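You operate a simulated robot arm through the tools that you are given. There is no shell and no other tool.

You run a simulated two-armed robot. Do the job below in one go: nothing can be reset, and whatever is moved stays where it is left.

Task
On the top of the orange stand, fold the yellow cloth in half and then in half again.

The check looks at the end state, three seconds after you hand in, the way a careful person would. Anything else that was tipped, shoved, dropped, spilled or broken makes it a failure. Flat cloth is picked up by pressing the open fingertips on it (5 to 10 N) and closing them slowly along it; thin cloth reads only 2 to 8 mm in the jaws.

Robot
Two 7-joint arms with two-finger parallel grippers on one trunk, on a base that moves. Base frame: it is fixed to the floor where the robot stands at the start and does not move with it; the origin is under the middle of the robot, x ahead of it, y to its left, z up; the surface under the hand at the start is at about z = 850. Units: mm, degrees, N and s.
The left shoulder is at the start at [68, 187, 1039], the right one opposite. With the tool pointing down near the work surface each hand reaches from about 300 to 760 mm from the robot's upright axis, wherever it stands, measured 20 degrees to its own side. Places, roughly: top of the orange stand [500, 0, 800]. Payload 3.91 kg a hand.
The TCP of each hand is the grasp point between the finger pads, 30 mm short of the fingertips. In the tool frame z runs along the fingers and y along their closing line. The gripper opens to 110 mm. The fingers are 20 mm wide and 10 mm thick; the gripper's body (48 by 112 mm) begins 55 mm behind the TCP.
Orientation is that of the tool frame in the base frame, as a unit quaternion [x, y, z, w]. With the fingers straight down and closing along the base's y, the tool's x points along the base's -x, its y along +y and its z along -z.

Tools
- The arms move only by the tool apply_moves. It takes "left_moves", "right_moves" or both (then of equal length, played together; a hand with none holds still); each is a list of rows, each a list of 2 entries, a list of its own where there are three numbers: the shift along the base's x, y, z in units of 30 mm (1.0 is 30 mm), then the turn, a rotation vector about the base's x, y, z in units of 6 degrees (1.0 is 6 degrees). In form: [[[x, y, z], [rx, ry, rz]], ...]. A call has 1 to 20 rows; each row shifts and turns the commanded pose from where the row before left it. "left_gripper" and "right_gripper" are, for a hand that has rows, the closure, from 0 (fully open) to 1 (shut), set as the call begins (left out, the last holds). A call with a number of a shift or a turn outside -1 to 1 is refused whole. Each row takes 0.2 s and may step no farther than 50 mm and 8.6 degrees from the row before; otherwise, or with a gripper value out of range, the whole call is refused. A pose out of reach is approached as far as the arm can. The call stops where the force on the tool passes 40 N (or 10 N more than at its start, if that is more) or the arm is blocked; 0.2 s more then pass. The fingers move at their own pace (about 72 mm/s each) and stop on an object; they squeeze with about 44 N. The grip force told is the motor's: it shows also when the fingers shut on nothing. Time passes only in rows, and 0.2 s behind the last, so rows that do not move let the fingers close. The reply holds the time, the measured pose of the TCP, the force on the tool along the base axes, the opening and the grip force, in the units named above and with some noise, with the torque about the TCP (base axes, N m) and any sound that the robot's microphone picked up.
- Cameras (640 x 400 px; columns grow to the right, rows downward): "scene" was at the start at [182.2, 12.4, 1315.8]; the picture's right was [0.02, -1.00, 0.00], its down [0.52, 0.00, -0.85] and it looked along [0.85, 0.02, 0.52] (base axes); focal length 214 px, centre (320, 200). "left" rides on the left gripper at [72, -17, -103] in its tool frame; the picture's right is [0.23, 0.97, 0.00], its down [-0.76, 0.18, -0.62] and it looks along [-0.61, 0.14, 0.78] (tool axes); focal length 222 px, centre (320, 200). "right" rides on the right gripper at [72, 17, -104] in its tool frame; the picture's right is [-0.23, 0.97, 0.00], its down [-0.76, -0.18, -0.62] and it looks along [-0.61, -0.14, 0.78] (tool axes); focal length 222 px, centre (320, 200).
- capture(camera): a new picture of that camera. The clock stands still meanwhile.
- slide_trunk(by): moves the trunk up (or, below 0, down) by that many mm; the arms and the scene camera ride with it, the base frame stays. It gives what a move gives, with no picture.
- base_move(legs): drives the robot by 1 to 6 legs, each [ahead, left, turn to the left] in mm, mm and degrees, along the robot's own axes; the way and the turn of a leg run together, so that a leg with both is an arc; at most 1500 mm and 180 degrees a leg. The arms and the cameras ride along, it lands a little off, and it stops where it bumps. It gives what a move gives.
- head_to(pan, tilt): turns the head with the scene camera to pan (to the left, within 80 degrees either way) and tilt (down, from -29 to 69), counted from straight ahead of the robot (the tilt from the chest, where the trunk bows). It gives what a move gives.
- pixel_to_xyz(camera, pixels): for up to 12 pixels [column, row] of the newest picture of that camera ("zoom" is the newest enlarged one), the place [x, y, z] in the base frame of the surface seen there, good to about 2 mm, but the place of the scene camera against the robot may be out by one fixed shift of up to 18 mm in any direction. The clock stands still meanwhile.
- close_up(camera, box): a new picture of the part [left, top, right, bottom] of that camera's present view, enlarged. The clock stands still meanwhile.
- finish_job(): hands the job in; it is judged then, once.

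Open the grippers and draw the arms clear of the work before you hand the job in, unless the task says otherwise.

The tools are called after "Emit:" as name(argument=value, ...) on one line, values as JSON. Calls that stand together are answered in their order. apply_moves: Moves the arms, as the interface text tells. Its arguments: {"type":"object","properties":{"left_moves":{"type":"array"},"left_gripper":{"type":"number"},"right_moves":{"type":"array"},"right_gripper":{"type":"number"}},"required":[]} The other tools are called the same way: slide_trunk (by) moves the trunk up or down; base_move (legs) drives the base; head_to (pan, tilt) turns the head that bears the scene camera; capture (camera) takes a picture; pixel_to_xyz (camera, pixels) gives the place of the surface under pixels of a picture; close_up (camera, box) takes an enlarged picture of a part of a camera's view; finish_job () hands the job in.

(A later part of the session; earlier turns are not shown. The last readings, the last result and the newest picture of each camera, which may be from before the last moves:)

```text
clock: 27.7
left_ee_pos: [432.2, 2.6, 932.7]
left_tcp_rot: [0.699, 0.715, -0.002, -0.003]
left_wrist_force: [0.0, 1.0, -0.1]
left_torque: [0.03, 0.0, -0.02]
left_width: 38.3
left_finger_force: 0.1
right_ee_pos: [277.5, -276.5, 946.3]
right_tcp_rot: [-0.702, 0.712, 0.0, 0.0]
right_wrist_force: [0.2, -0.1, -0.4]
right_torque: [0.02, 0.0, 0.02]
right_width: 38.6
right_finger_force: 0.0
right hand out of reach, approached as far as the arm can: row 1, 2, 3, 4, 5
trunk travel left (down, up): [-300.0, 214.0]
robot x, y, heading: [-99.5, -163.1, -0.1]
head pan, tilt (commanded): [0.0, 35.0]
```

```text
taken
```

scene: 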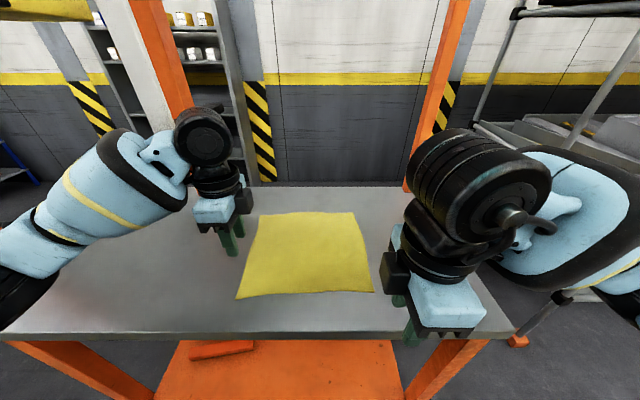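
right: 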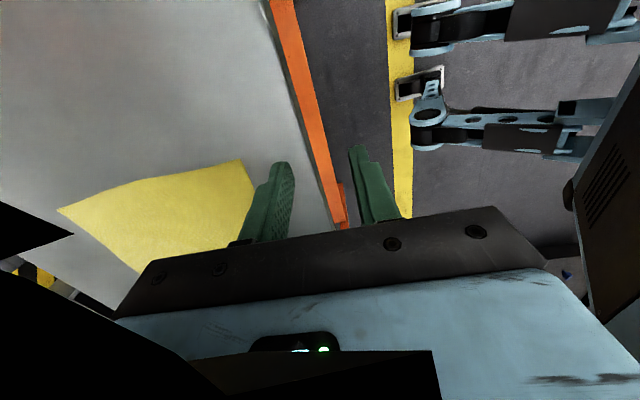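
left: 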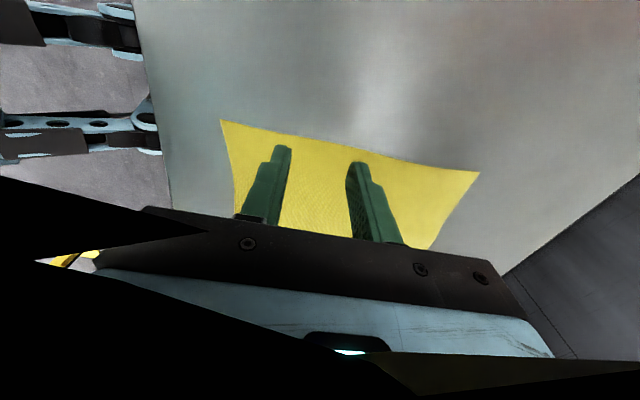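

The left hand followed well, but the right hand stalled at [277,-277,946] with its forearm stretched out sideways: a joint limit in this posture. I turn the right hand back to yaw 0 and move it out before trying again.

Emit:
apply_moves(right_moves=[[[0, -0.2, 0.2], [0, 0, -1]], [[0, -0.2, 0.2], [0, 0, -1]], [[0, -0.2, 0.2], [0, 0, -1]], [[0, -0.2, 0.2], [0, 0, -1]], [[0, 0, 0], [0, 0, -1]], [[0, 0, 0], [0, 0, -1]], [[0, 0, 0], [0, 0, -1]], [[0, 0, 0], [0, 0, -1]], [[0, 0, 0], [0, 0, -1]], [[0, 0, 0], [0, 0, -1]], [[0, 0, 0], [0, 0, -1]], [[0, 0, 0], [0, 0, -1]], [[0, 0, 0], [0, 0, -1]], [[0, 0, 0], [0, 0, -1]], [[0, 0, 0], [0, 0, -1]], [[0, 0, 0], [0, 0, 0]]])

Emit:
pixel_to_xyz(camera="left", pixels=[[222, 123], [477, 174], [350, 156], [237, 200], [432, 245], [330, 200], [640, 180], [560, 100]])

Emit:
capture(camera="scene")

```text
clock: 31.1
left_ee_pos: [432.4, 2.2, 932.9]
left_tcp_rot: [0.7, 0.715, -0.001, -0.003]
left_wrist_force: [-0.4, 0.3, 0.6]
left_torque: [0.0, -0.02, 0.01]
left_width: 38.6
left_finger_force: 0.1
right_ee_pos: [278.2, -299.3, 971.2]
right_tcp_rot: [0.007, 1.0, 0.001, -0.001]
right_wrist_force: [-1.2, -0.7, -0.2]
right_torque: [0.0, 0.02, 0.03]
right_width: 38.6
right_finger_force: 0.0
trunk travel left (down, up): [-300.0, 214.0]
robot x, y, heading: [-101.0, -158.8, 0.1]
head pan, tilt (commanded): [0.0, 35.0]
```

```text
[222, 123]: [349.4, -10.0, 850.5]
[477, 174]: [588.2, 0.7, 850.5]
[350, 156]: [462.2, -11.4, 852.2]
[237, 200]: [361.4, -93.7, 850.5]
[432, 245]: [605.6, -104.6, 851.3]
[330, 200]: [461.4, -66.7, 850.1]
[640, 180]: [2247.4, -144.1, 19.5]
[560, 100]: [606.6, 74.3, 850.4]
```

```text
taken
```

scene: 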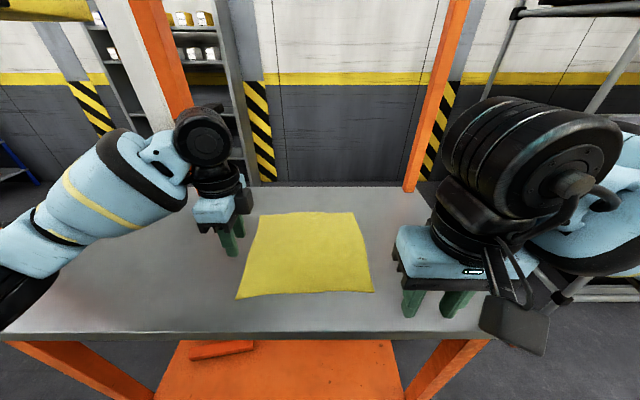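

Left-camera measurements give the left edge from (349,-10) to (588,1), the far edge at x≈605 for y=-105. The right hand obeyed at yaw 0; I move it forward to x≈400 and check that it follows.

Emit:
apply_moves(right_moves=[[[0.6, 0, 0], [0, 0, 0]], [[0.8, 0, 0], [0, 0, 0]], [[0.9, 0, -0.3], [0, 0, 0]], [[0.9, 0, -0.4], [0, 0, 0]], [[0.9, 0, -0.4], [0, 0, 0]], [[0, 0, 0], [0, 0, 0]]])

Emit:
capture(camera="right")

Emit:
capture(camera="scene")

```text
clock: 32.5
left_ee_pos: [431.4, 1.9, 933.1]
left_tcp_rot: [0.699, 0.715, -0.002, -0.002]
left_wrist_force: [0.8, 0.9, 0.3]
left_torque: [-0.02, 0.0, 0.01]
left_width: 38.5
left_finger_force: 0.0
right_ee_pos: [401.6, -299.6, 936.2]
right_tcp_rot: [0.006, 1.0, 0.002, 0.0]
right_wrist_force: [-0.1, -0.2, -0.2]
right_torque: [0.02, -0.02, -0.02]
right_width: 38.3
right_finger_force: 0.0
trunk travel left (down, up): [-300.0, 214.0]
robot x, y, heading: [-99.8, -161.8, -0.1]
head pan, tilt (commanded): [0.0, 35.0]
```

```text
taken
```

right: 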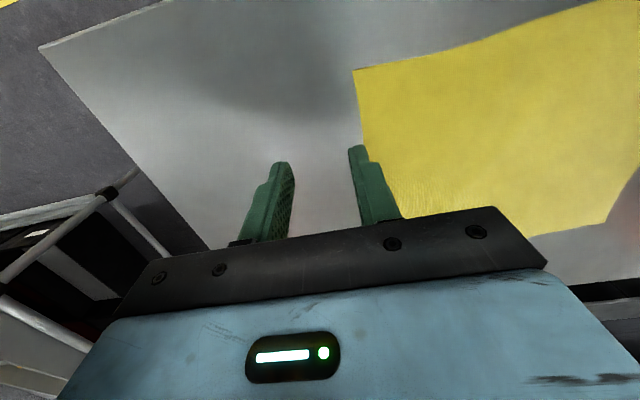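

```text
taken
```

scene: 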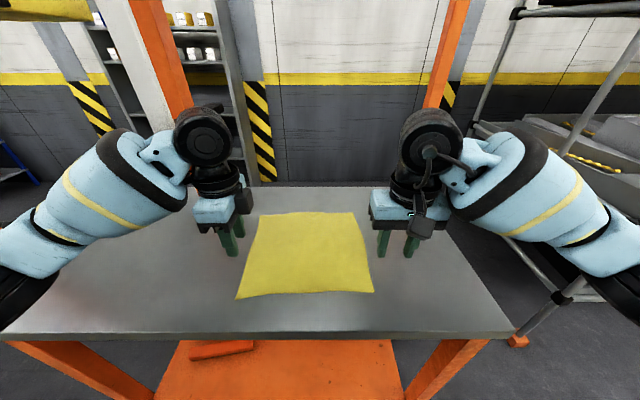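

The right arm now mirrors the left one at [402,-300,936]. I measure the visible cloth edge from its camera, then turn it by +90° here.

Emit:
pixel_to_xyz(camera="right", pixels=[[357, 72], [364, 130], [397, 210], [635, 170], [600, 222], [540, 232], [500, 38]])

Emit:
apply_moves(right_moves=[[[0, 0, 0], [0, 0, 1]], [[0, 0, 0], [0, 0, 1]], [[0, 0, 0], [0, 0, 1]], [[0, 0, 0], [0, 0, 1]], [[0, 0, 0], [0, 0, 1]], [[0, 0, 0], [0, 0, 1]], [[0, 0, 0], [0, 0, 1]], [[0, 0, 0], [0, 0, 1]], [[0, 0, 0], [0, 0, 1]], [[0, 0, 0], [0, 0, 1]], [[0, 0, 0], [0, 0, 1]], [[0, 0, 0], [0, 0, 1]], [[0, 0, 0], [0, 0, 1]], [[0, 0, 0], [0, 0, 1]], [[0, 0, 0], [0, 0, 1]]])

Emit:
capture(camera="right")

Emit:
capture(camera="scene")

```text
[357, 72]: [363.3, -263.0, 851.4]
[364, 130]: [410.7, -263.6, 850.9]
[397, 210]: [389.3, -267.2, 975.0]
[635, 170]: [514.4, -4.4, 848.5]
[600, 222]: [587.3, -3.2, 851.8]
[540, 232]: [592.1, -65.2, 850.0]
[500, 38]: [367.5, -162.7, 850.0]
```

```text
clock: 35.7
left_ee_pos: [433.1, 0.8, 933.8]
left_tcp_rot: [0.7, 0.714, -0.001, -0.003]
left_wrist_force: [0.1, -0.7, 1.1]
left_torque: [-0.01, 0.04, -0.01]
left_width: 38.6
left_finger_force: 0.0
right_ee_pos: [400.8, -299.2, 937.5]
right_tcp_rot: [-0.517, 0.856, 0.001, -0.001]
right_wrist_force: [-0.7, 0.7, -0.7]
right_torque: [-0.02, 0.03, 0.0]
right_width: 38.4
right_finger_force: 0.0
right hand out of reach, approached as far as the arm can: row 11, 12, 13, 14, 15
trunk travel left (down, up): [-300.0, 214.0]
robot x, y, heading: [-101.2, -165.1, -0.3]
head pan, tilt (commanded): [0.0, 35.0]
```

```text
taken
```

right: 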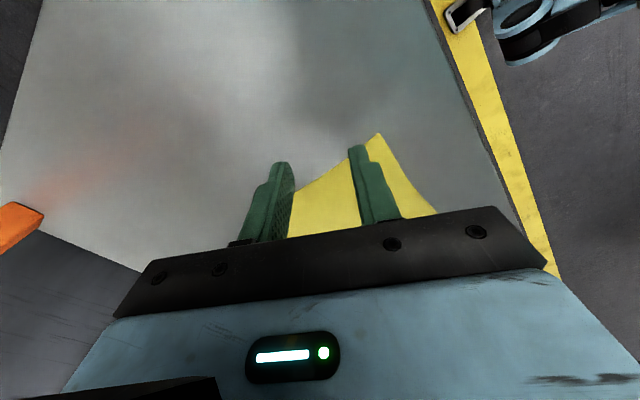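

```text
taken
```

scene: 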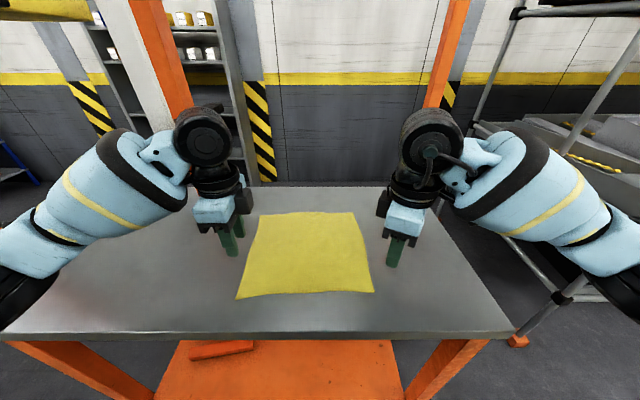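

The right hand stops at yaw +62° (a wrist limit), so I try the other direction, to yaw -90°, with the camera on the inner side.

Emit:
apply_moves(right_moves=[[[0, 0, 0], [0, 0, -1]], [[0, 0, 0], [0, 0, -1]], [[0, 0, 0], [0, 0, -1]], [[0, 0, 0], [0, 0, -1]], [[0, 0, 0], [0, 0, -1]], [[0, 0, 0], [0, 0, -1]], [[0, 0, 0], [0, 0, -1]], [[0, 0, 0], [0, 0, -1]], [[0, 0, 0], [0, 0, -1]], [[0, 0, 0], [0, 0, -1]], [[0, 0, 0], [0, 0, -1]], [[0, 0, 0], [0, 0, -1]], [[0, 0, 0], [0, 0, -1]], [[0, 0, 0], [0, 0, -1]], [[0, 0, 0], [0, 0, -1]], [[0, 0, 0], [0, 0, -1]], [[0, 0, 0], [0, 0, -1]], [[0, 0, 0], [0, 0, -1]], [[0, 0, 0], [0, 0, -1]], [[0, 0, 0], [0, 0, -1]]])

Emit:
apply_moves(right_moves=[[[0, 0, 0], [0, 0, -1]], [[0, 0, 0], [0, 0, -1]], [[0, 0, 0], [0, 0, -1]], [[0, 0, 0], [0, 0, -1]], [[0, 0, 0], [0, 0, -1]], [[0, 0, 0], [0, 0, -1]], [[0, 0, 0], [0, 0, -1]], [[0, 0, 0], [0, 0, -1]], [[0, 0, 0], [0, 0, -1]], [[0, 0, 0], [0, 0, -1]]])

Emit:
capture(camera="right")

Emit:
capture(camera="scene")

```text
clock: 39.9
left_ee_pos: [431.6, 1.9, 932.3]
left_tcp_rot: [0.699, 0.715, -0.002, -0.003]
left_wrist_force: [0.0, -0.5, -0.4]
left_torque: [-0.02, 0.02, -0.01]
left_width: 38.3
left_finger_force: 0.0
right_ee_pos: [401.4, -298.8, 936.5]
right_tcp_rot: [0.484, 0.875, 0.001, 0.0]
right_wrist_force: [0.3, -1.6, -0.3]
right_torque: [0.01, 0.04, 0.04]
right_width: 38.4
right_finger_force: 0.0
trunk travel left (down, up): [-300.0, 214.0]
robot x, y, heading: [-99.0, -157.6, -0.2]
head pan, tilt (commanded): [0.0, 35.0]
```

```text
clock: 42.1
left_ee_pos: [432.9, 0.4, 932.9]
left_tcp_rot: [0.699, 0.715, -0.001, -0.002]
left_wrist_force: [-0.9, -0.2, -0.5]
left_torque: [0.03, 0.0, 0.0]
left_width: 38.7
left_finger_force: 0.0
right_ee_pos: [402.3, -300.6, 937.0]
right_tcp_rot: [0.857, 0.516, 0.001, 0.002]
right_wrist_force: [-1.5, 0.2, -0.1]
right_torque: [-0.02, -0.03, -0.02]
right_width: 38.6
right_finger_force: 0.0
trunk travel left (down, up): [-300.0, 214.0]
robot x, y, heading: [-102.4, -167.6, -0.1]
head pan, tilt (commanded): [0.0, 35.0]
```

```text
taken
```

right: 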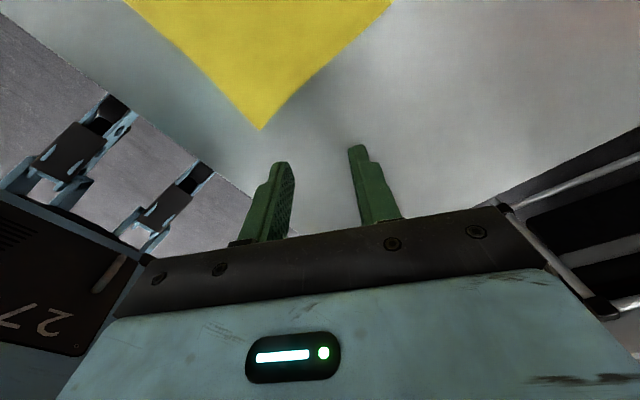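

```text
taken
```

scene: 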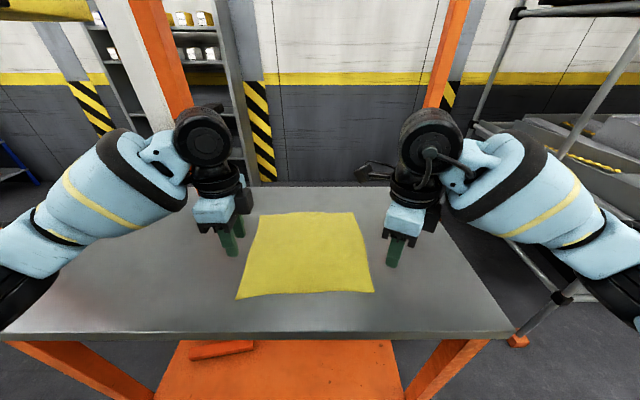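

The right hand reached yaw -118°, so -90° is fine on that side. Before sending the left hand under the column, I measure the top of the left wrist and forearm at its present TCP height of 933.

Emit:
pixel_to_xyz(camera="scene", pixels=[[205, 108], [215, 112], [160, 135], [125, 132], [150, 150], [80, 170], [185, 170], [20, 230], [130, 185], [205, 185], [10, 300], [430, 108]])

Emit:
apply_moves(right_moves=[[[0, 0, 0], [0, 0, 1]], [[0, 0, 0], [0, 0, 1]], [[0, 0, 0], [0, 0, 1]], [[0, 0, 0], [0, 0, 1]], [[0, 0, 0], [0, 0, 0.65]]])

```text
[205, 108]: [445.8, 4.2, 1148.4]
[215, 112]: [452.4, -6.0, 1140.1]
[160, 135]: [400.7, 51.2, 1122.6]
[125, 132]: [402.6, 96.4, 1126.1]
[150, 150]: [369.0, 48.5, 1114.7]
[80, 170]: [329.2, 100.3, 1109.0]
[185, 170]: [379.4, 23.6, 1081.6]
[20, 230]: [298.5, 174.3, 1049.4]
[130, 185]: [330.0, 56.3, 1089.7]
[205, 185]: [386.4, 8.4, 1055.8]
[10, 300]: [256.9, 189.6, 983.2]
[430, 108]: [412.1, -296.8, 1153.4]
```

```text
clock: 43.3
left_ee_pos: [431.2, 1.3, 932.6]
left_tcp_rot: [0.7, 0.714, 0.0, -0.003]
left_wrist_force: [-0.1, -0.4, 0.7]
left_torque: [-0.01, -0.02, 0.0]
left_width: 38.4
left_finger_force: 0.1
right_ee_pos: [401.6, -300.3, 936.7]
right_tcp_rot: [0.706, 0.708, 0.001, 0.0]
right_wrist_force: [-0.7, -0.3, -0.2]
right_torque: [-0.03, 0.01, 0.01]
right_width: 38.6
right_finger_force: 0.0
trunk travel left (down, up): [-300.0, 214.0]
robot x, y, heading: [-100.4, -159.4, -0.3]
head pan, tilt (commanded): [0.0, 35.0]
```

The left forearm tops out about 200 mm above the TCP, so I need it to run nearly straight ahead to pass the column freely. I shift the base a little further right and forward so that the left arm stretches forward past the column.

Emit:
base_move(legs=[[20, -60, 0.2]])

Emit:
capture(camera="scene")

```text
clock: 44.5
left_ee_pos: [451.4, -55.5, 933.2]
left_tcp_rot: [0.698, 0.716, -0.001, -0.003]
left_wrist_force: [0.6, 0.2, -0.5]
left_torque: [0.02, -0.02, 0.0]
left_width: 38.5
left_finger_force: 0.1
right_ee_pos: [422.1, -357.7, 937.8]
right_tcp_rot: [0.705, 0.709, 0.001, 0.001]
right_wrist_force: [0.4, 0.2, -0.8]
right_torque: [0.01, 0.01, 0.03]
right_width: 38.5
right_finger_force: 0.0
trunk travel left (down, up): [-300.0, 214.0]
robot x, y, heading: [-83.1, -220.2, -0.2]
head pan, tilt (commanded): [0.0, 35.0]
```

```text
taken
```

scene: 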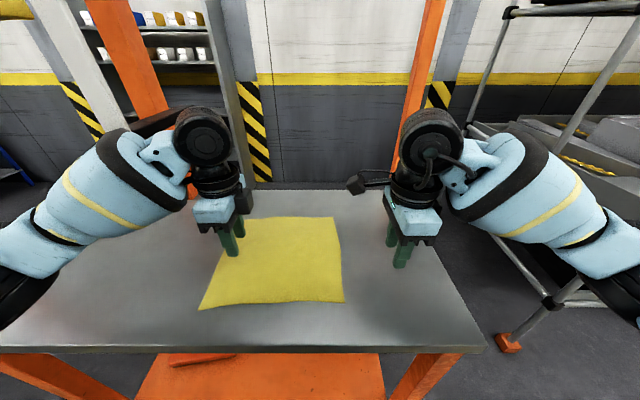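

Before grasping I test that both hands can reach the far edge: left to about (590,-15), right to about (600,-245), at a low TCP height of 912.

Emit:
apply_moves(left_moves=[[[0.6, 0.2, -0.1], [0, 0, 0]], [[0.6, 0.2, -0.1], [0, 0, 0]], [[0.65, 0.2, -0.1], [0, 0, 0]], [[0.65, 0.2, -0.1], [0, 0, 0]], [[0.7, 0.2, -0.1], [0, 0, 0]], [[0.7, 0.2, -0.1], [0, 0, 0]], [[0.7, 0.15, -0.1], [0, 0, 0]]], right_moves=[[[0.85, 0.53, -0.1], [0, 0, 0]], [[0.85, 0.53, -0.1], [0, 0, 0]], [[0.85, 0.53, -0.1], [0, 0, 0]], [[0.85, 0.53, -0.1], [0, 0, 0]], [[0.85, 0.53, -0.1], [0, 0, 0]], [[0.85, 0.53, -0.15], [0, 0, 0]], [[0.8, 0.53, -0.15], [0, 0, 0]]])

Emit:
capture(camera="scene")

Emit:
capture(camera="right")

Emit:
capture(camera="left")

```text
clock: 46.1
left_ee_pos: [589.5, -17.8, 907.1]
left_tcp_rot: [0.699, 0.715, -0.005, -0.007]
left_wrist_force: [0.1, 0.6, 0.4]
left_torque: [0.01, -0.01, 0.02]
left_width: 38.5
left_finger_force: 0.1
right_ee_pos: [599.9, -249.4, 915.1]
right_tcp_rot: [0.704, 0.71, 0.001, 0.001]
right_wrist_force: [-0.6, -2.3, -0.2]
right_torque: [0.12, -0.01, -0.02]
right_width: 38.4
right_finger_force: 0.0
trunk travel left (down, up): [-300.0, 214.0]
robot x, y, heading: [-80.7, -218.5, -0.3]
head pan, tilt (commanded): [0.0, 35.0]
```

```text
taken
```

scene: 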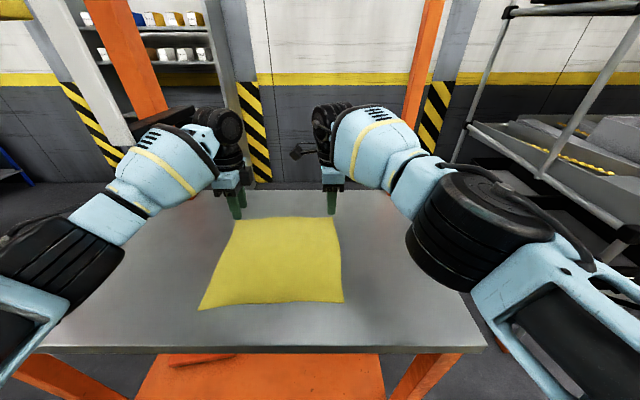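

```text
taken
```

right: 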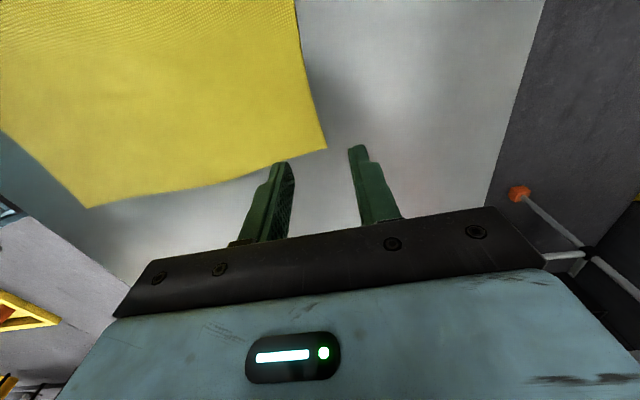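

```text
taken
```

left: 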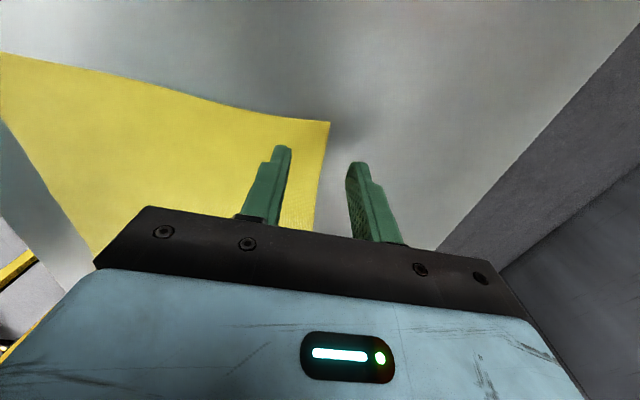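

Both hands reach the far edge without contact, and both cameras now see the far corners clearly: left view (329,122), right view (326,150). I measure those corners and the edges near the fingertips.

Emit:
pixel_to_xyz(camera="left", pixels=[[327, 124], [320, 170], [316, 210], [250, 108], [150, 84], [280, 150], [353, 168]])

Emit:
pixel_to_xyz(camera="right", pixels=[[323, 148], [270, 165], [200, 186], [90, 205], [310, 90], [300, 30], [282, 166], [355, 150]])

Emit:
close_up(camera="left", box=[200, 90, 440, 240])

Emit:
close_up(camera="right", box=[200, 90, 440, 240])

```text
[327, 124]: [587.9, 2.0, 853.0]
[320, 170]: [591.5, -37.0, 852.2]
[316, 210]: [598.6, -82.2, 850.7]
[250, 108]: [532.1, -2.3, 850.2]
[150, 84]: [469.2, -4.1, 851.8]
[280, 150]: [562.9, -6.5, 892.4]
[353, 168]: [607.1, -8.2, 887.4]
```

```text
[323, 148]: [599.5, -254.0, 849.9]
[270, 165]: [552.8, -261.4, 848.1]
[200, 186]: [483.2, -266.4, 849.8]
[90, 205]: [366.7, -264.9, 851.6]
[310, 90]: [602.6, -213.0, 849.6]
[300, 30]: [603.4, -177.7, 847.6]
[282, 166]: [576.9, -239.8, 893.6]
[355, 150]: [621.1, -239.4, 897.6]
```

```text
2.67 times, centred on (320, 165) of left
```

zoom: 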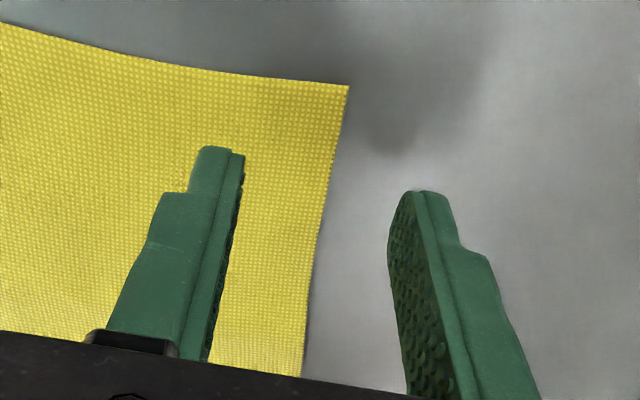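

```text
2.67 times, centred on (320, 165) of right
```

zoom: 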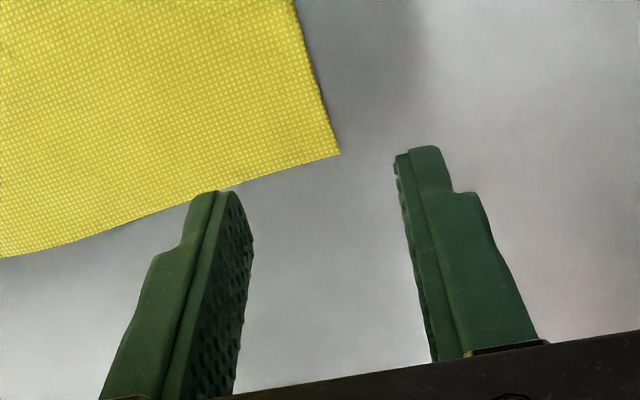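

Corners: far-left (588,2), far-right (599.5,-254), near-left (349,-10), near-right (363,-263). I line the jaws up across the far edge just inside the corners (left TCP (594,-10), right TCP (604,-242)) and go down close to the cloth.

Emit:
apply_moves(left_moves=[[[0.08, 0.13, -0.2], [0, 0, 0]], [[0.07, 0.13, -0.25], [0, 0, 0]], [[0, 0, -0.2], [0, 0, 0]], [[0, 0, 0], [0, 0, 0]]], right_moves=[[[0.08, 0.12, -0.3], [0, 0, 0]], [[0.07, 0.12, -0.3], [0, 0, 0]], [[0, 0, -0.3], [0, 0, 0]], [[0, 0, 0], [0, 0, 0]]])

Emit:
close_up(camera="left", box=[200, 90, 440, 240])

Emit:
close_up(camera="right", box=[200, 90, 440, 240])

```text
clock: 47.1
left_ee_pos: [594.6, -5.5, 893.4]
left_tcp_rot: [0.698, 0.717, -0.002, -0.002]
left_wrist_force: [-0.5, -0.2, 0.2]
left_torque: [0.02, -0.01, -0.02]
left_width: 38.7
left_finger_force: 0.0
right_ee_pos: [599.7, -241.9, 885.6]
right_tcp_rot: [0.704, 0.71, 0.001, 0.001]
right_wrist_force: [0.0, -0.7, 0.2]
right_torque: [0.03, -0.01, -0.01]
right_width: 38.2
right_finger_force: 0.1
right hand out of reach, approached as far as the arm can: row 2
trunk travel left (down, up): [-300.0, 214.0]
robot x, y, heading: [-78.7, -220.6, 0.2]
head pan, tilt (commanded): [0.0, 35.0]
```

```text
2.67 times, centred on (320, 165) of left
```

zoom: 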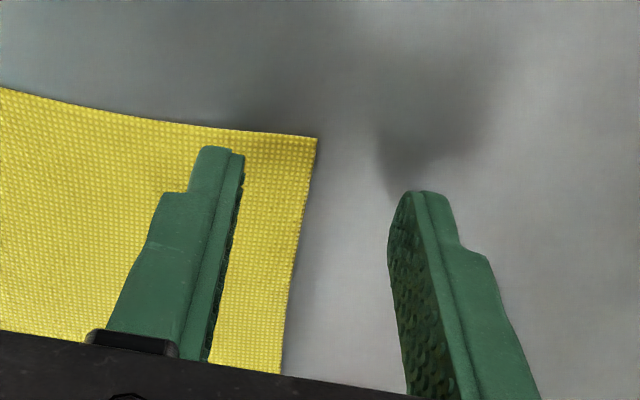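

```text
2.67 times, centred on (320, 165) of right
```

zoom: 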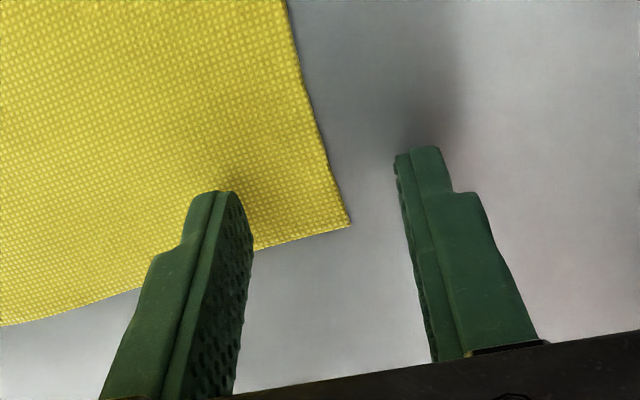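

The right hand is at the end of its reach at x≈600, so I raise both hands a little and drive the base 30 mm forward for margin.

Emit:
apply_moves(left_moves=[[[-0.5, 0, 0.1], [0, 0, 0]], [[-0.5, 0, 0.1], [0, 0, 0]]], right_moves=[[[-0.5, 0, 0.4], [0, 0, 0]], [[-0.5, 0, 0.3], [0, 0, 0]]])

Emit:
base_move(legs=[[30, 0, -0.2]])

Emit:
capture(camera="scene")

```text
clock: 47.7
left_ee_pos: [563.6, -6.8, 899.4]
left_tcp_rot: [0.698, 0.716, -0.002, -0.002]
left_wrist_force: [0.8, 0.1, 0.5]
left_torque: [0.0, 0.0, -0.03]
left_width: 38.4
left_finger_force: 0.0
right_ee_pos: [567.1, -241.5, 907.6]
right_tcp_rot: [0.705, 0.71, 0.001, 0.002]
right_wrist_force: [-0.1, 0.7, -1.0]
right_torque: [0.0, -0.01, 0.02]
right_width: 38.6
right_finger_force: 0.1
trunk travel left (down, up): [-300.0, 214.0]
robot x, y, heading: [-81.3, -219.2, 0.2]
head pan, tilt (commanded): [0.0, 35.0]
```

```text
clock: 48.5
left_ee_pos: [594.4, -9.7, 899.4]
left_tcp_rot: [0.699, 0.715, -0.002, -0.003]
left_wrist_force: [0.8, -0.5, -1.1]
left_torque: [0.0, 0.03, -0.01]
left_width: 38.4
left_finger_force: 0.0
right_ee_pos: [598.6, -244.0, 907.1]
right_tcp_rot: [0.706, 0.708, 0.001, 0.001]
right_wrist_force: [-0.4, 0.1, 0.2]
right_torque: [0.01, 0.03, -0.03]
right_width: 38.7
right_finger_force: 0.1
trunk travel left (down, up): [-300.0, 214.0]
robot x, y, heading: [-54.0, -219.6, -0.2]
head pan, tilt (commanded): [0.0, 35.0]
```

```text
taken
```

scene: 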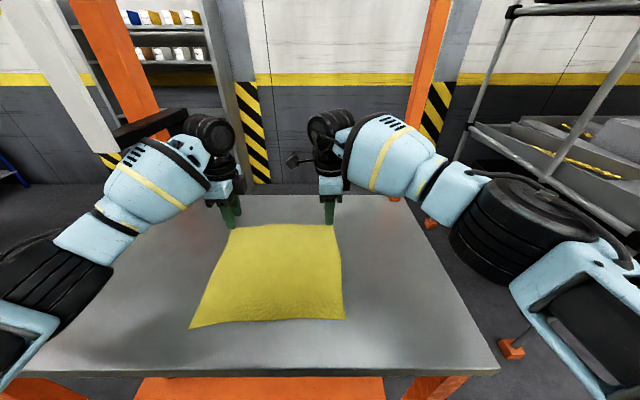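

There is margin now (right at (599,-244), left at (594,-10)). I set the right hand 6 mm further out and lower both to just above the cloth.

Emit:
apply_moves(left_moves=[[[0, 0, -0.2], [0, 0, 0]], [[0, 0, -0.2], [0, 0, 0]], [[0, 0, 0], [0, 0, 0]]], right_moves=[[[0.2, 0.03, -0.3], [0, 0, 0]], [[0, 0.03, -0.3], [0, 0, 0]], [[0, 0, 0], [0, 0, 0]]])

Emit:
close_up(camera="left", box=[200, 90, 440, 240])

Emit:
close_up(camera="right", box=[200, 90, 440, 240])

```text
clock: 49.3
left_ee_pos: [593.9, -8.8, 885.8]
left_tcp_rot: [0.699, 0.715, -0.001, -0.002]
left_wrist_force: [-0.1, 0.8, 0.0]
left_torque: [0.01, -0.02, 0.02]
left_width: 38.5
left_finger_force: 0.0
right_ee_pos: [603.6, -242.7, 890.3]
right_tcp_rot: [0.706, 0.708, 0.002, 0.0]
right_wrist_force: [0.1, -0.2, -0.5]
right_torque: [0.02, -0.08, -0.01]
right_width: 38.5
right_finger_force: 0.0
trunk travel left (down, up): [-300.0, 214.0]
robot x, y, heading: [-52.6, -223.4, -0.0]
head pan, tilt (commanded): [0.0, 35.0]
```

```text
2.67 times, centred on (320, 165) of left
```

zoom: 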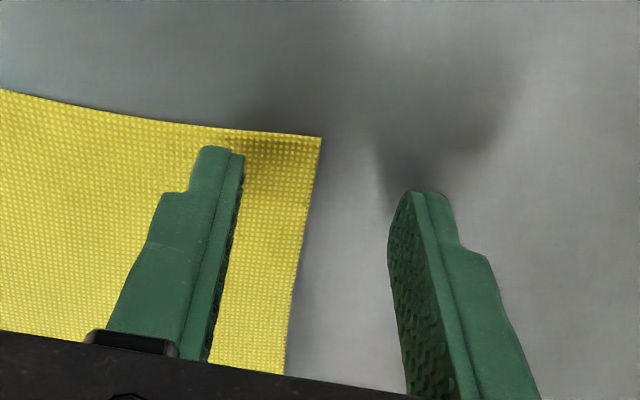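

```text
2.67 times, centred on (320, 165) of right
```

zoom: 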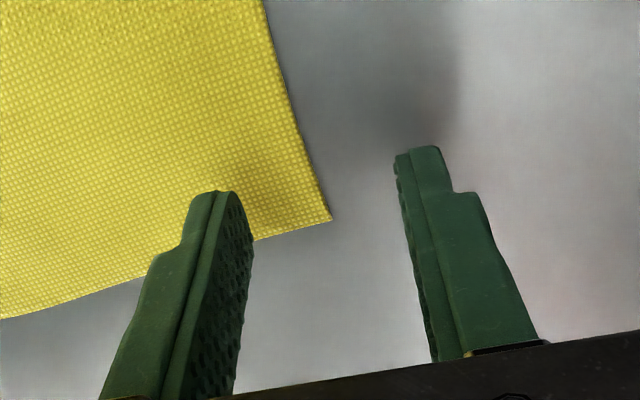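

Both jaws straddle the far edge properly. I lower in small steps until I feel the table.

Emit:
apply_moves(left_moves=[[[0, 0, -0.07], [0, 0, 0]], [[0, 0, -0.07], [0, 0, 0]], [[0, 0, -0.05], [0, 0, 0]], [[0, 0, 0], [0, 0, 0]]], right_moves=[[[0, 0, -0.12], [0, 0, 0]], [[0, 0, -0.12], [0, 0, 0]], [[0, 0, -0.08], [0, 0, 0]], [[0, 0, 0], [0, 0, 0]]])

```text
clock: 50.3
left_ee_pos: [592.6, -9.7, 881.6]
left_tcp_rot: [0.7, 0.714, -0.001, -0.002]
left_wrist_force: [0.3, -0.1, 0.2]
left_torque: [-0.02, 0.01, 0.02]
left_width: 38.3
left_finger_force: 0.0
right_ee_pos: [603.9, -242.3, 880.8]
right_tcp_rot: [0.706, 0.708, 0.002, 0.003]
right_wrist_force: [0.1, -1.3, 10.4]
right_torque: [-0.12, 0.27, 0.03]
right_width: 38.4
right_finger_force: 0.1
trunk travel left (down, up): [-300.0, 214.0]
robot x, y, heading: [-49.3, -221.4, -0.0]
head pan, tilt (commanded): [0.0, 35.0]
```

The right fingertips press with 10 N; the left ones are still free at 881.6. I lower the left by about 2 mm more and ease the right slightly.

Emit:
apply_moves(left_moves=[[[0, 0, -0.05], [0, 0, 0]], [[0, 0, -0.03], [0, 0, 0]], [[0, 0, 0], [0, 0, 0]]], right_moves=[[[0, 0, 0.01], [0, 0, 0]], [[0, 0, 0], [0, 0, 0]], [[0, 0, 0], [0, 0, 0]]])

```text
clock: 51.1
left_ee_pos: [593.2, -9.6, 881.0]
left_tcp_rot: [0.7, 0.715, 0.0, 0.0]
left_wrist_force: [1.1, 1.1, 11.1]
left_torque: [0.09, 0.33, -0.03]
left_width: 38.3
left_finger_force: 0.1
right_ee_pos: [603.5, -241.4, 880.1]
right_tcp_rot: [0.706, 0.708, 0.002, 0.002]
right_wrist_force: [2.3, -0.1, 9.8]
right_torque: [-0.09, 0.21, 0.01]
right_width: 37.5
right_finger_force: 0.1
trunk travel left (down, up): [-300.0, 214.0]
robot x, y, heading: [-50.9, -216.8, -0.1]
head pan, tilt (commanded): [0.0, 35.0]
```

Both now press with about 10 N, mainly with the inner finger on the cloth. I close both jaws slowly in steps.

Emit:
apply_moves(left_moves=[[[0, 0, 0], [0, 0, 0]], [[0, 0, 0], [0, 0, 0]]], right_moves=[[[0, 0, 0], [0, 0, 0]], [[0, 0, 0], [0, 0, 0]]], left_gripper=0.72, right_gripper=0.72)

Emit:
apply_moves(left_moves=[[[0, 0, 0], [0, 0, 0]], [[0, 0, 0], [0, 0, 0]]], right_moves=[[[0, 0, 0], [0, 0, 0]], [[0, 0, 0], [0, 0, 0]]], left_gripper=0.8, right_gripper=0.8)

Emit:
close_up(camera="left", box=[200, 90, 440, 240])

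Emit:
close_up(camera="right", box=[200, 90, 440, 240])

```text
clock: 51.7
left_ee_pos: [592.2, -10.0, 880.8]
left_tcp_rot: [0.699, 0.715, 0.001, -0.002]
left_wrist_force: [-0.9, 0.8, 15.2]
left_torque: [0.04, 0.35, -0.04]
left_width: 31.4
left_finger_force: 0.7
right_ee_pos: [602.3, -242.0, 881.3]
right_tcp_rot: [0.705, 0.709, 0.002, 0.002]
right_wrist_force: [-1.4, 0.2, 10.0]
right_torque: [-0.01, 0.24, -0.06]
right_width: 31.8
right_finger_force: 0.9
trunk travel left (down, up): [-300.0, 214.0]
robot x, y, heading: [-51.9, -222.1, -0.3]
head pan, tilt (commanded): [0.0, 35.0]
```

```text
clock: 52.3
left_ee_pos: [592.4, -9.6, 881.3]
left_tcp_rot: [0.7, 0.714, 0.001, -0.001]
left_wrist_force: [-2.7, 0.9, 19.5]
left_torque: [0.05, 0.42, -0.04]
left_width: 23.5
left_finger_force: 1.0
right_ee_pos: [602.0, -243.9, 882.2]
right_tcp_rot: [0.705, 0.709, 0.002, 0.002]
right_wrist_force: [-1.1, 0.1, 6.5]
right_torque: [-0.01, 0.11, 0.0]
right_width: 22.4
right_finger_force: 0.4
trunk travel left (down, up): [-300.0, 214.0]
robot x, y, heading: [-52.3, -221.5, -0.2]
head pan, tilt (commanded): [0.0, 35.0]
```

```text
2.67 times, centred on (320, 165) of left
```

zoom: 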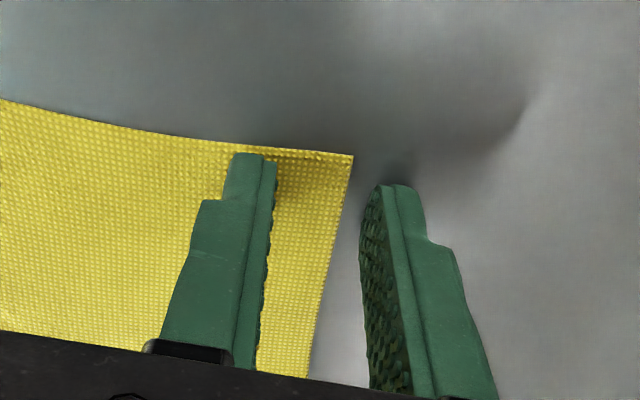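

```text
2.67 times, centred on (320, 165) of right
```

zoom: 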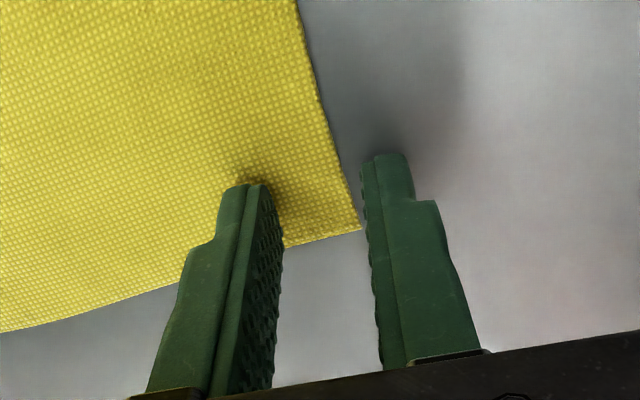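

The inner fingers are dragging the cloth edge out towards the outer fingers as wanted. I ease the left by 0.6 mm (20 N is too much) and keep closing.

Emit:
apply_moves(left_moves=[[[0, 0, 0.02], [0, 0, 0]], [[0, 0, 0], [0, 0, 0]]], right_moves=[[[0, 0, -0.01], [0, 0, 0]], [[0, 0, 0], [0, 0, 0]]], left_gripper=0.86, right_gripper=0.86)

Emit:
apply_moves(left_moves=[[[0, 0, 0], [0, 0, 0]], [[0, 0, 0], [0, 0, 0]]], right_moves=[[[0, 0, 0], [0, 0, 0]], [[0, 0, 0], [0, 0, 0]]], left_gripper=0.92, right_gripper=0.92)

Emit:
close_up(camera="left", box=[200, 90, 440, 240])

Emit:
close_up(camera="right", box=[200, 90, 440, 240])

```text
clock: 52.9
left_ee_pos: [593.5, -10.5, 881.7]
left_tcp_rot: [0.699, 0.715, 0.0, -0.002]
left_wrist_force: [1.6, -0.1, 17.3]
left_torque: [0.04, 0.11, 0.0]
left_width: 14.1
left_finger_force: 0.0
right_ee_pos: [602.6, -243.8, 881.8]
right_tcp_rot: [0.706, 0.708, 0.002, 0.002]
right_wrist_force: [0.1, 0.1, 9.4]
right_torque: [-0.05, 0.12, 0.03]
right_width: 15.3
right_finger_force: 0.0
trunk travel left (down, up): [-300.0, 214.0]
robot x, y, heading: [-52.3, -216.5, -0.1]
head pan, tilt (commanded): [0.0, 35.0]
```

```text
clock: 53.5
left_ee_pos: [592.6, -10.9, 880.9]
left_tcp_rot: [0.7, 0.715, 0.0, -0.002]
left_wrist_force: [-0.8, -1.6, 16.6]
left_torque: [0.04, 0.21, 0.0]
left_width: 9.7
left_finger_force: 0.7
right_ee_pos: [602.8, -243.2, 881.4]
right_tcp_rot: [0.706, 0.709, 0.002, 0.002]
right_wrist_force: [-1.1, 0.1, 9.4]
right_torque: [-0.02, 0.1, 0.01]
right_width: 9.1
right_finger_force: 0.6
trunk travel left (down, up): [-300.0, 214.0]
robot x, y, heading: [-50.7, -219.9, -0.2]
head pan, tilt (commanded): [0.0, 35.0]
```

```text
2.67 times, centred on (320, 165) of left
```

zoom: 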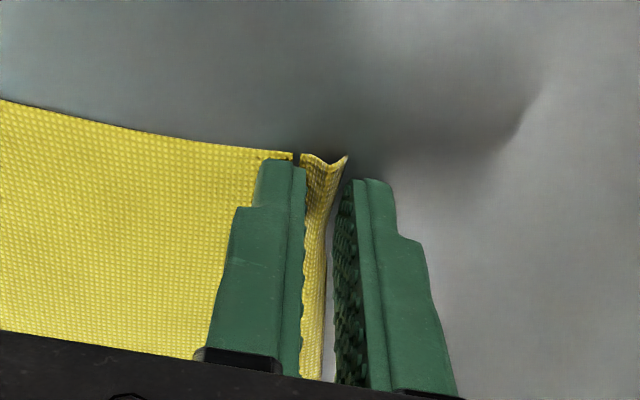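

```text
2.67 times, centred on (320, 165) of right
```

zoom: 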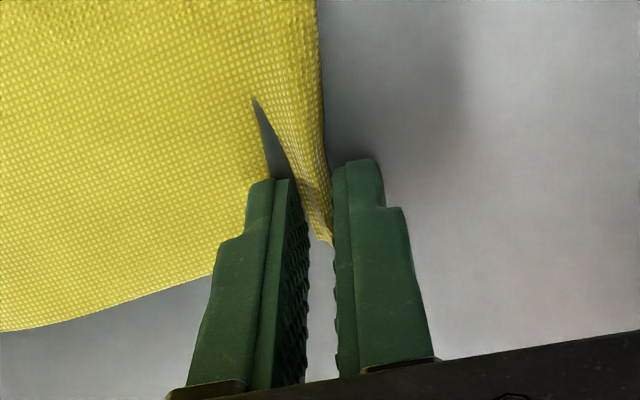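

The edge strip is rising between the fingers in both jaws. I close fully.

Emit:
apply_moves(left_moves=[[[0, 0, 0], [0, 0, 0]], [[0, 0, 0], [0, 0, 0]]], right_moves=[[[0, 0, 0], [0, 0, 0]], [[0, 0, 0], [0, 0, 0]]], left_gripper=1, right_gripper=1)

Emit:
close_up(camera="left", box=[200, 90, 440, 240])

Emit:
close_up(camera="right", box=[200, 90, 440, 240])

Emit:
capture(camera="scene")

```text
clock: 54.1
left_ee_pos: [593.0, -10.1, 880.7]
left_tcp_rot: [0.699, 0.715, -0.001, -0.002]
left_wrist_force: [-3.0, -1.0, 15.8]
left_torque: [0.05, 0.16, 0.04]
left_width: 1.8
left_finger_force: 41.5
right_ee_pos: [603.0, -242.1, 881.2]
right_tcp_rot: [0.705, 0.709, 0.002, 0.001]
right_wrist_force: [-1.0, -0.4, 10.0]
right_torque: [0.05, 0.06, 0.0]
right_width: 1.7
right_finger_force: 41.2
trunk travel left (down, up): [-300.0, 214.0]
robot x, y, heading: [-50.1, -219.0, -0.2]
head pan, tilt (commanded): [0.0, 35.0]
```

```text
2.67 times, centred on (320, 165) of left
```

zoom: 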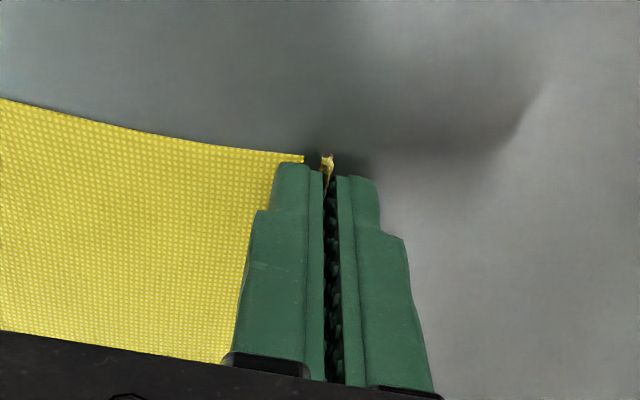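

```text
2.67 times, centred on (320, 165) of right
```

zoom: 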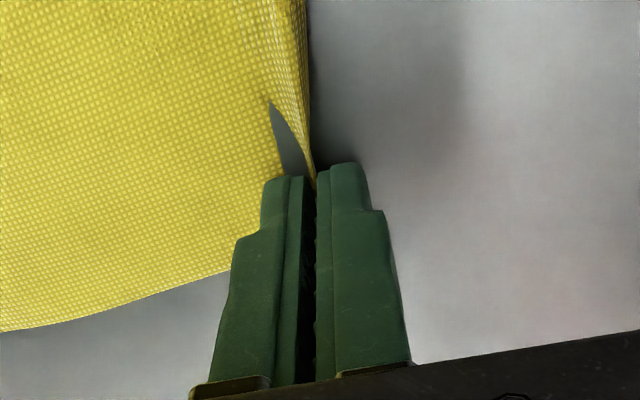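

```text
taken
```

scene: 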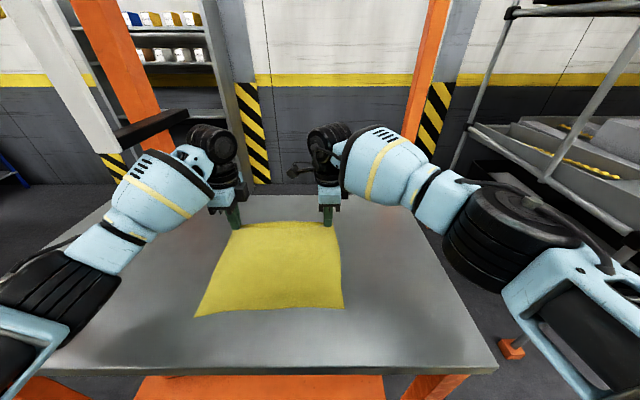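

Both jaws are shut at 1.7–1.8 mm with 41 N. I lift gently by about 20 mm to verify that the cloth comes along.

Emit:
apply_moves(left_moves=[[[-0.1, 0, 0.2], [0, 0, 0]], [[-0.1, 0, 0.25], [0, 0, 0]], [[-0.15, 0, 0.25], [0, 0, 0]]], right_moves=[[[-0.1, 0, 0.2], [0, 0, 0]], [[-0.1, 0, 0.25], [0, 0, 0]], [[-0.15, 0, 0.25], [0, 0, 0]]])

Emit:
capture(camera="left")

Emit:
capture(camera="right")

Emit:
close_up(camera="scene", box=[160, 180, 400, 330])

```text
clock: 54.9
left_ee_pos: [583.8, -9.5, 900.5]
left_tcp_rot: [0.699, 0.715, -0.001, -0.003]
left_wrist_force: [-0.7, 0.0, 0.1]
left_torque: [0.0, 0.01, -0.01]
left_width: 1.6
left_finger_force: 41.6
right_ee_pos: [594.3, -243.7, 900.6]
right_tcp_rot: [0.706, 0.709, 0.001, 0.001]
right_wrist_force: [-0.1, 0.3, -0.1]
right_torque: [-0.01, -0.02, 0.0]
right_width: 1.8
right_finger_force: 41.4
trunk travel left (down, up): [-300.0, 214.0]
robot x, y, heading: [-50.0, -223.5, -0.1]
head pan, tilt (commanded): [0.0, 35.0]
```

```text
taken
```

left: 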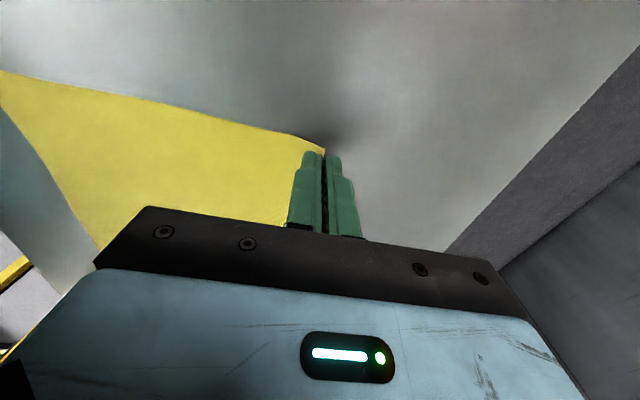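

```text
taken
```

right: 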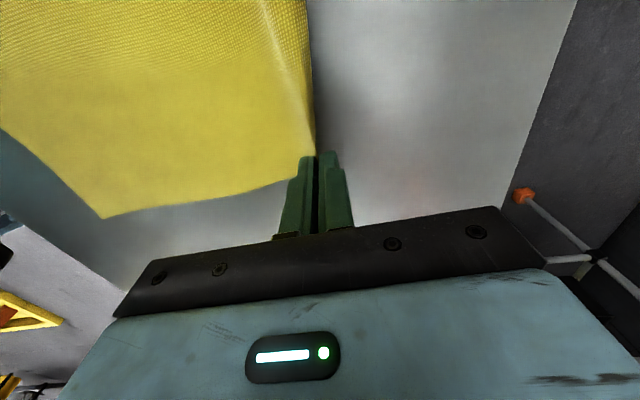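

```text
2.67 times, centred on (280, 255) of scene
```

zoom: 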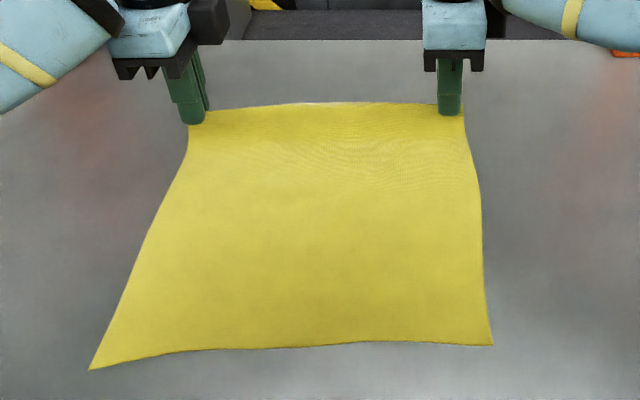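

The cloth hangs firmly from both jaws. I carry the far edge back towards the near edge in a low arc, first half.

Emit:
apply_moves(left_moves=[[[-0.4, -0.033, 0.267], [0, 0, 0]], [[-0.467, -0.033, 0.267], [0, 0, 0]], [[-0.5, -0.033, 0.2], [0, 0, 0]], [[-0.5, -0.033, 0.133], [0, 0, 0]], [[-0.533, -0.033, 0.133], [0, 0, 0]], [[-0.533, -0.033, 0.167], [0, 0, 0]], [[-0.533, -0.033, 0.2], [0, 0, 0]], [[-0.533, -0.033, 0.133], [0, 0, 0]], [[-0.533, -0.033, 0], [0, 0, 0]], [[-0.533, -0.033, -0.1], [0, 0, 0]]], right_moves=[[[-0.4, -0.028, 0.267], [0, 0, 0]], [[-0.467, -0.028, 0.267], [0, 0, 0]], [[-0.48, -0.028, 0.2], [0, 0, 0]], [[-0.48, -0.028, 0.133], [0, 0, 0]], [[-0.52, -0.028, 0.133], [0, 0, 0]], [[-0.52, -0.028, 0.167], [0, 0, 0]], [[-0.52, -0.028, 0.2], [0, 0, 0]], [[-0.52, -0.028, 0.133], [0, 0, 0]], [[-0.52, -0.028, 0], [0, 0, 0]], [[-0.52, -0.028, -0.1], [0, 0, 0]]])

Emit:
capture(camera="scene")

Emit:
capture(camera="right")

Emit:
capture(camera="left")

```text
clock: 57.1
left_ee_pos: [430.6, -18.5, 945.2]
left_tcp_rot: [0.699, 0.716, 0.0, -0.001]
left_wrist_force: [0.0, -0.1, 0.4]
left_torque: [-0.01, -0.03, -0.02]
left_width: 1.5
left_finger_force: 41.1
right_ee_pos: [445.0, -249.9, 944.2]
right_tcp_rot: [0.706, 0.708, 0.002, 0.002]
right_wrist_force: [0.1, 0.3, 0.5]
right_torque: [0.0, -0.02, 0.02]
right_width: 1.6
right_finger_force: 42.0
trunk travel left (down, up): [-300.0, 214.0]
robot x, y, heading: [-48.6, -222.5, -0.3]
head pan, tilt (commanded): [0.0, 35.0]
```

```text
taken
```

scene: 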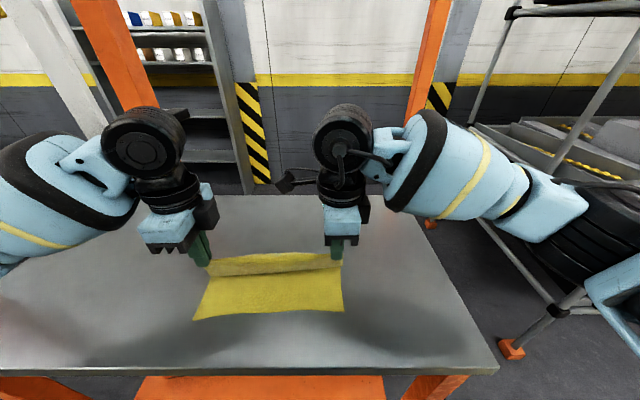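

```text
taken
```

right: 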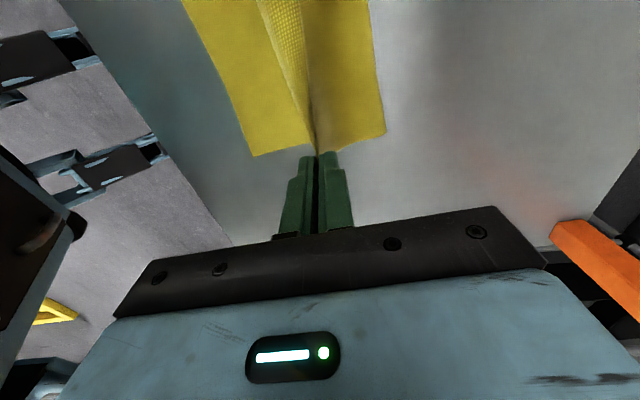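

```text
taken
```

left: 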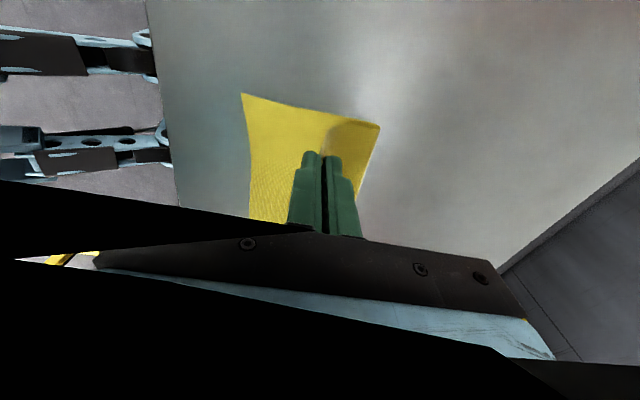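

The cloth folds nicely: bottom near corners at left view (241,95) and right view (253,155), the crease at (380,125)/(385,135). I measure whether the bottom layer stayed in place.

Emit:
pixel_to_xyz(camera="left", pixels=[[243, 97], [378, 126], [372, 160], [250, 170]])

Emit:
pixel_to_xyz(camera="right", pixels=[[254, 153], [383, 133], [374, 60], [215, 60]])

```text
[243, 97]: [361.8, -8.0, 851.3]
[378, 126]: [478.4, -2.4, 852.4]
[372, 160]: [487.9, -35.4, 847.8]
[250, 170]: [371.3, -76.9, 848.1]
```

```text
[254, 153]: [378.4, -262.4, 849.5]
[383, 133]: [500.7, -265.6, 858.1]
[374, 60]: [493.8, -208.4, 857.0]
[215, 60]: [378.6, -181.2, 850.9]
```

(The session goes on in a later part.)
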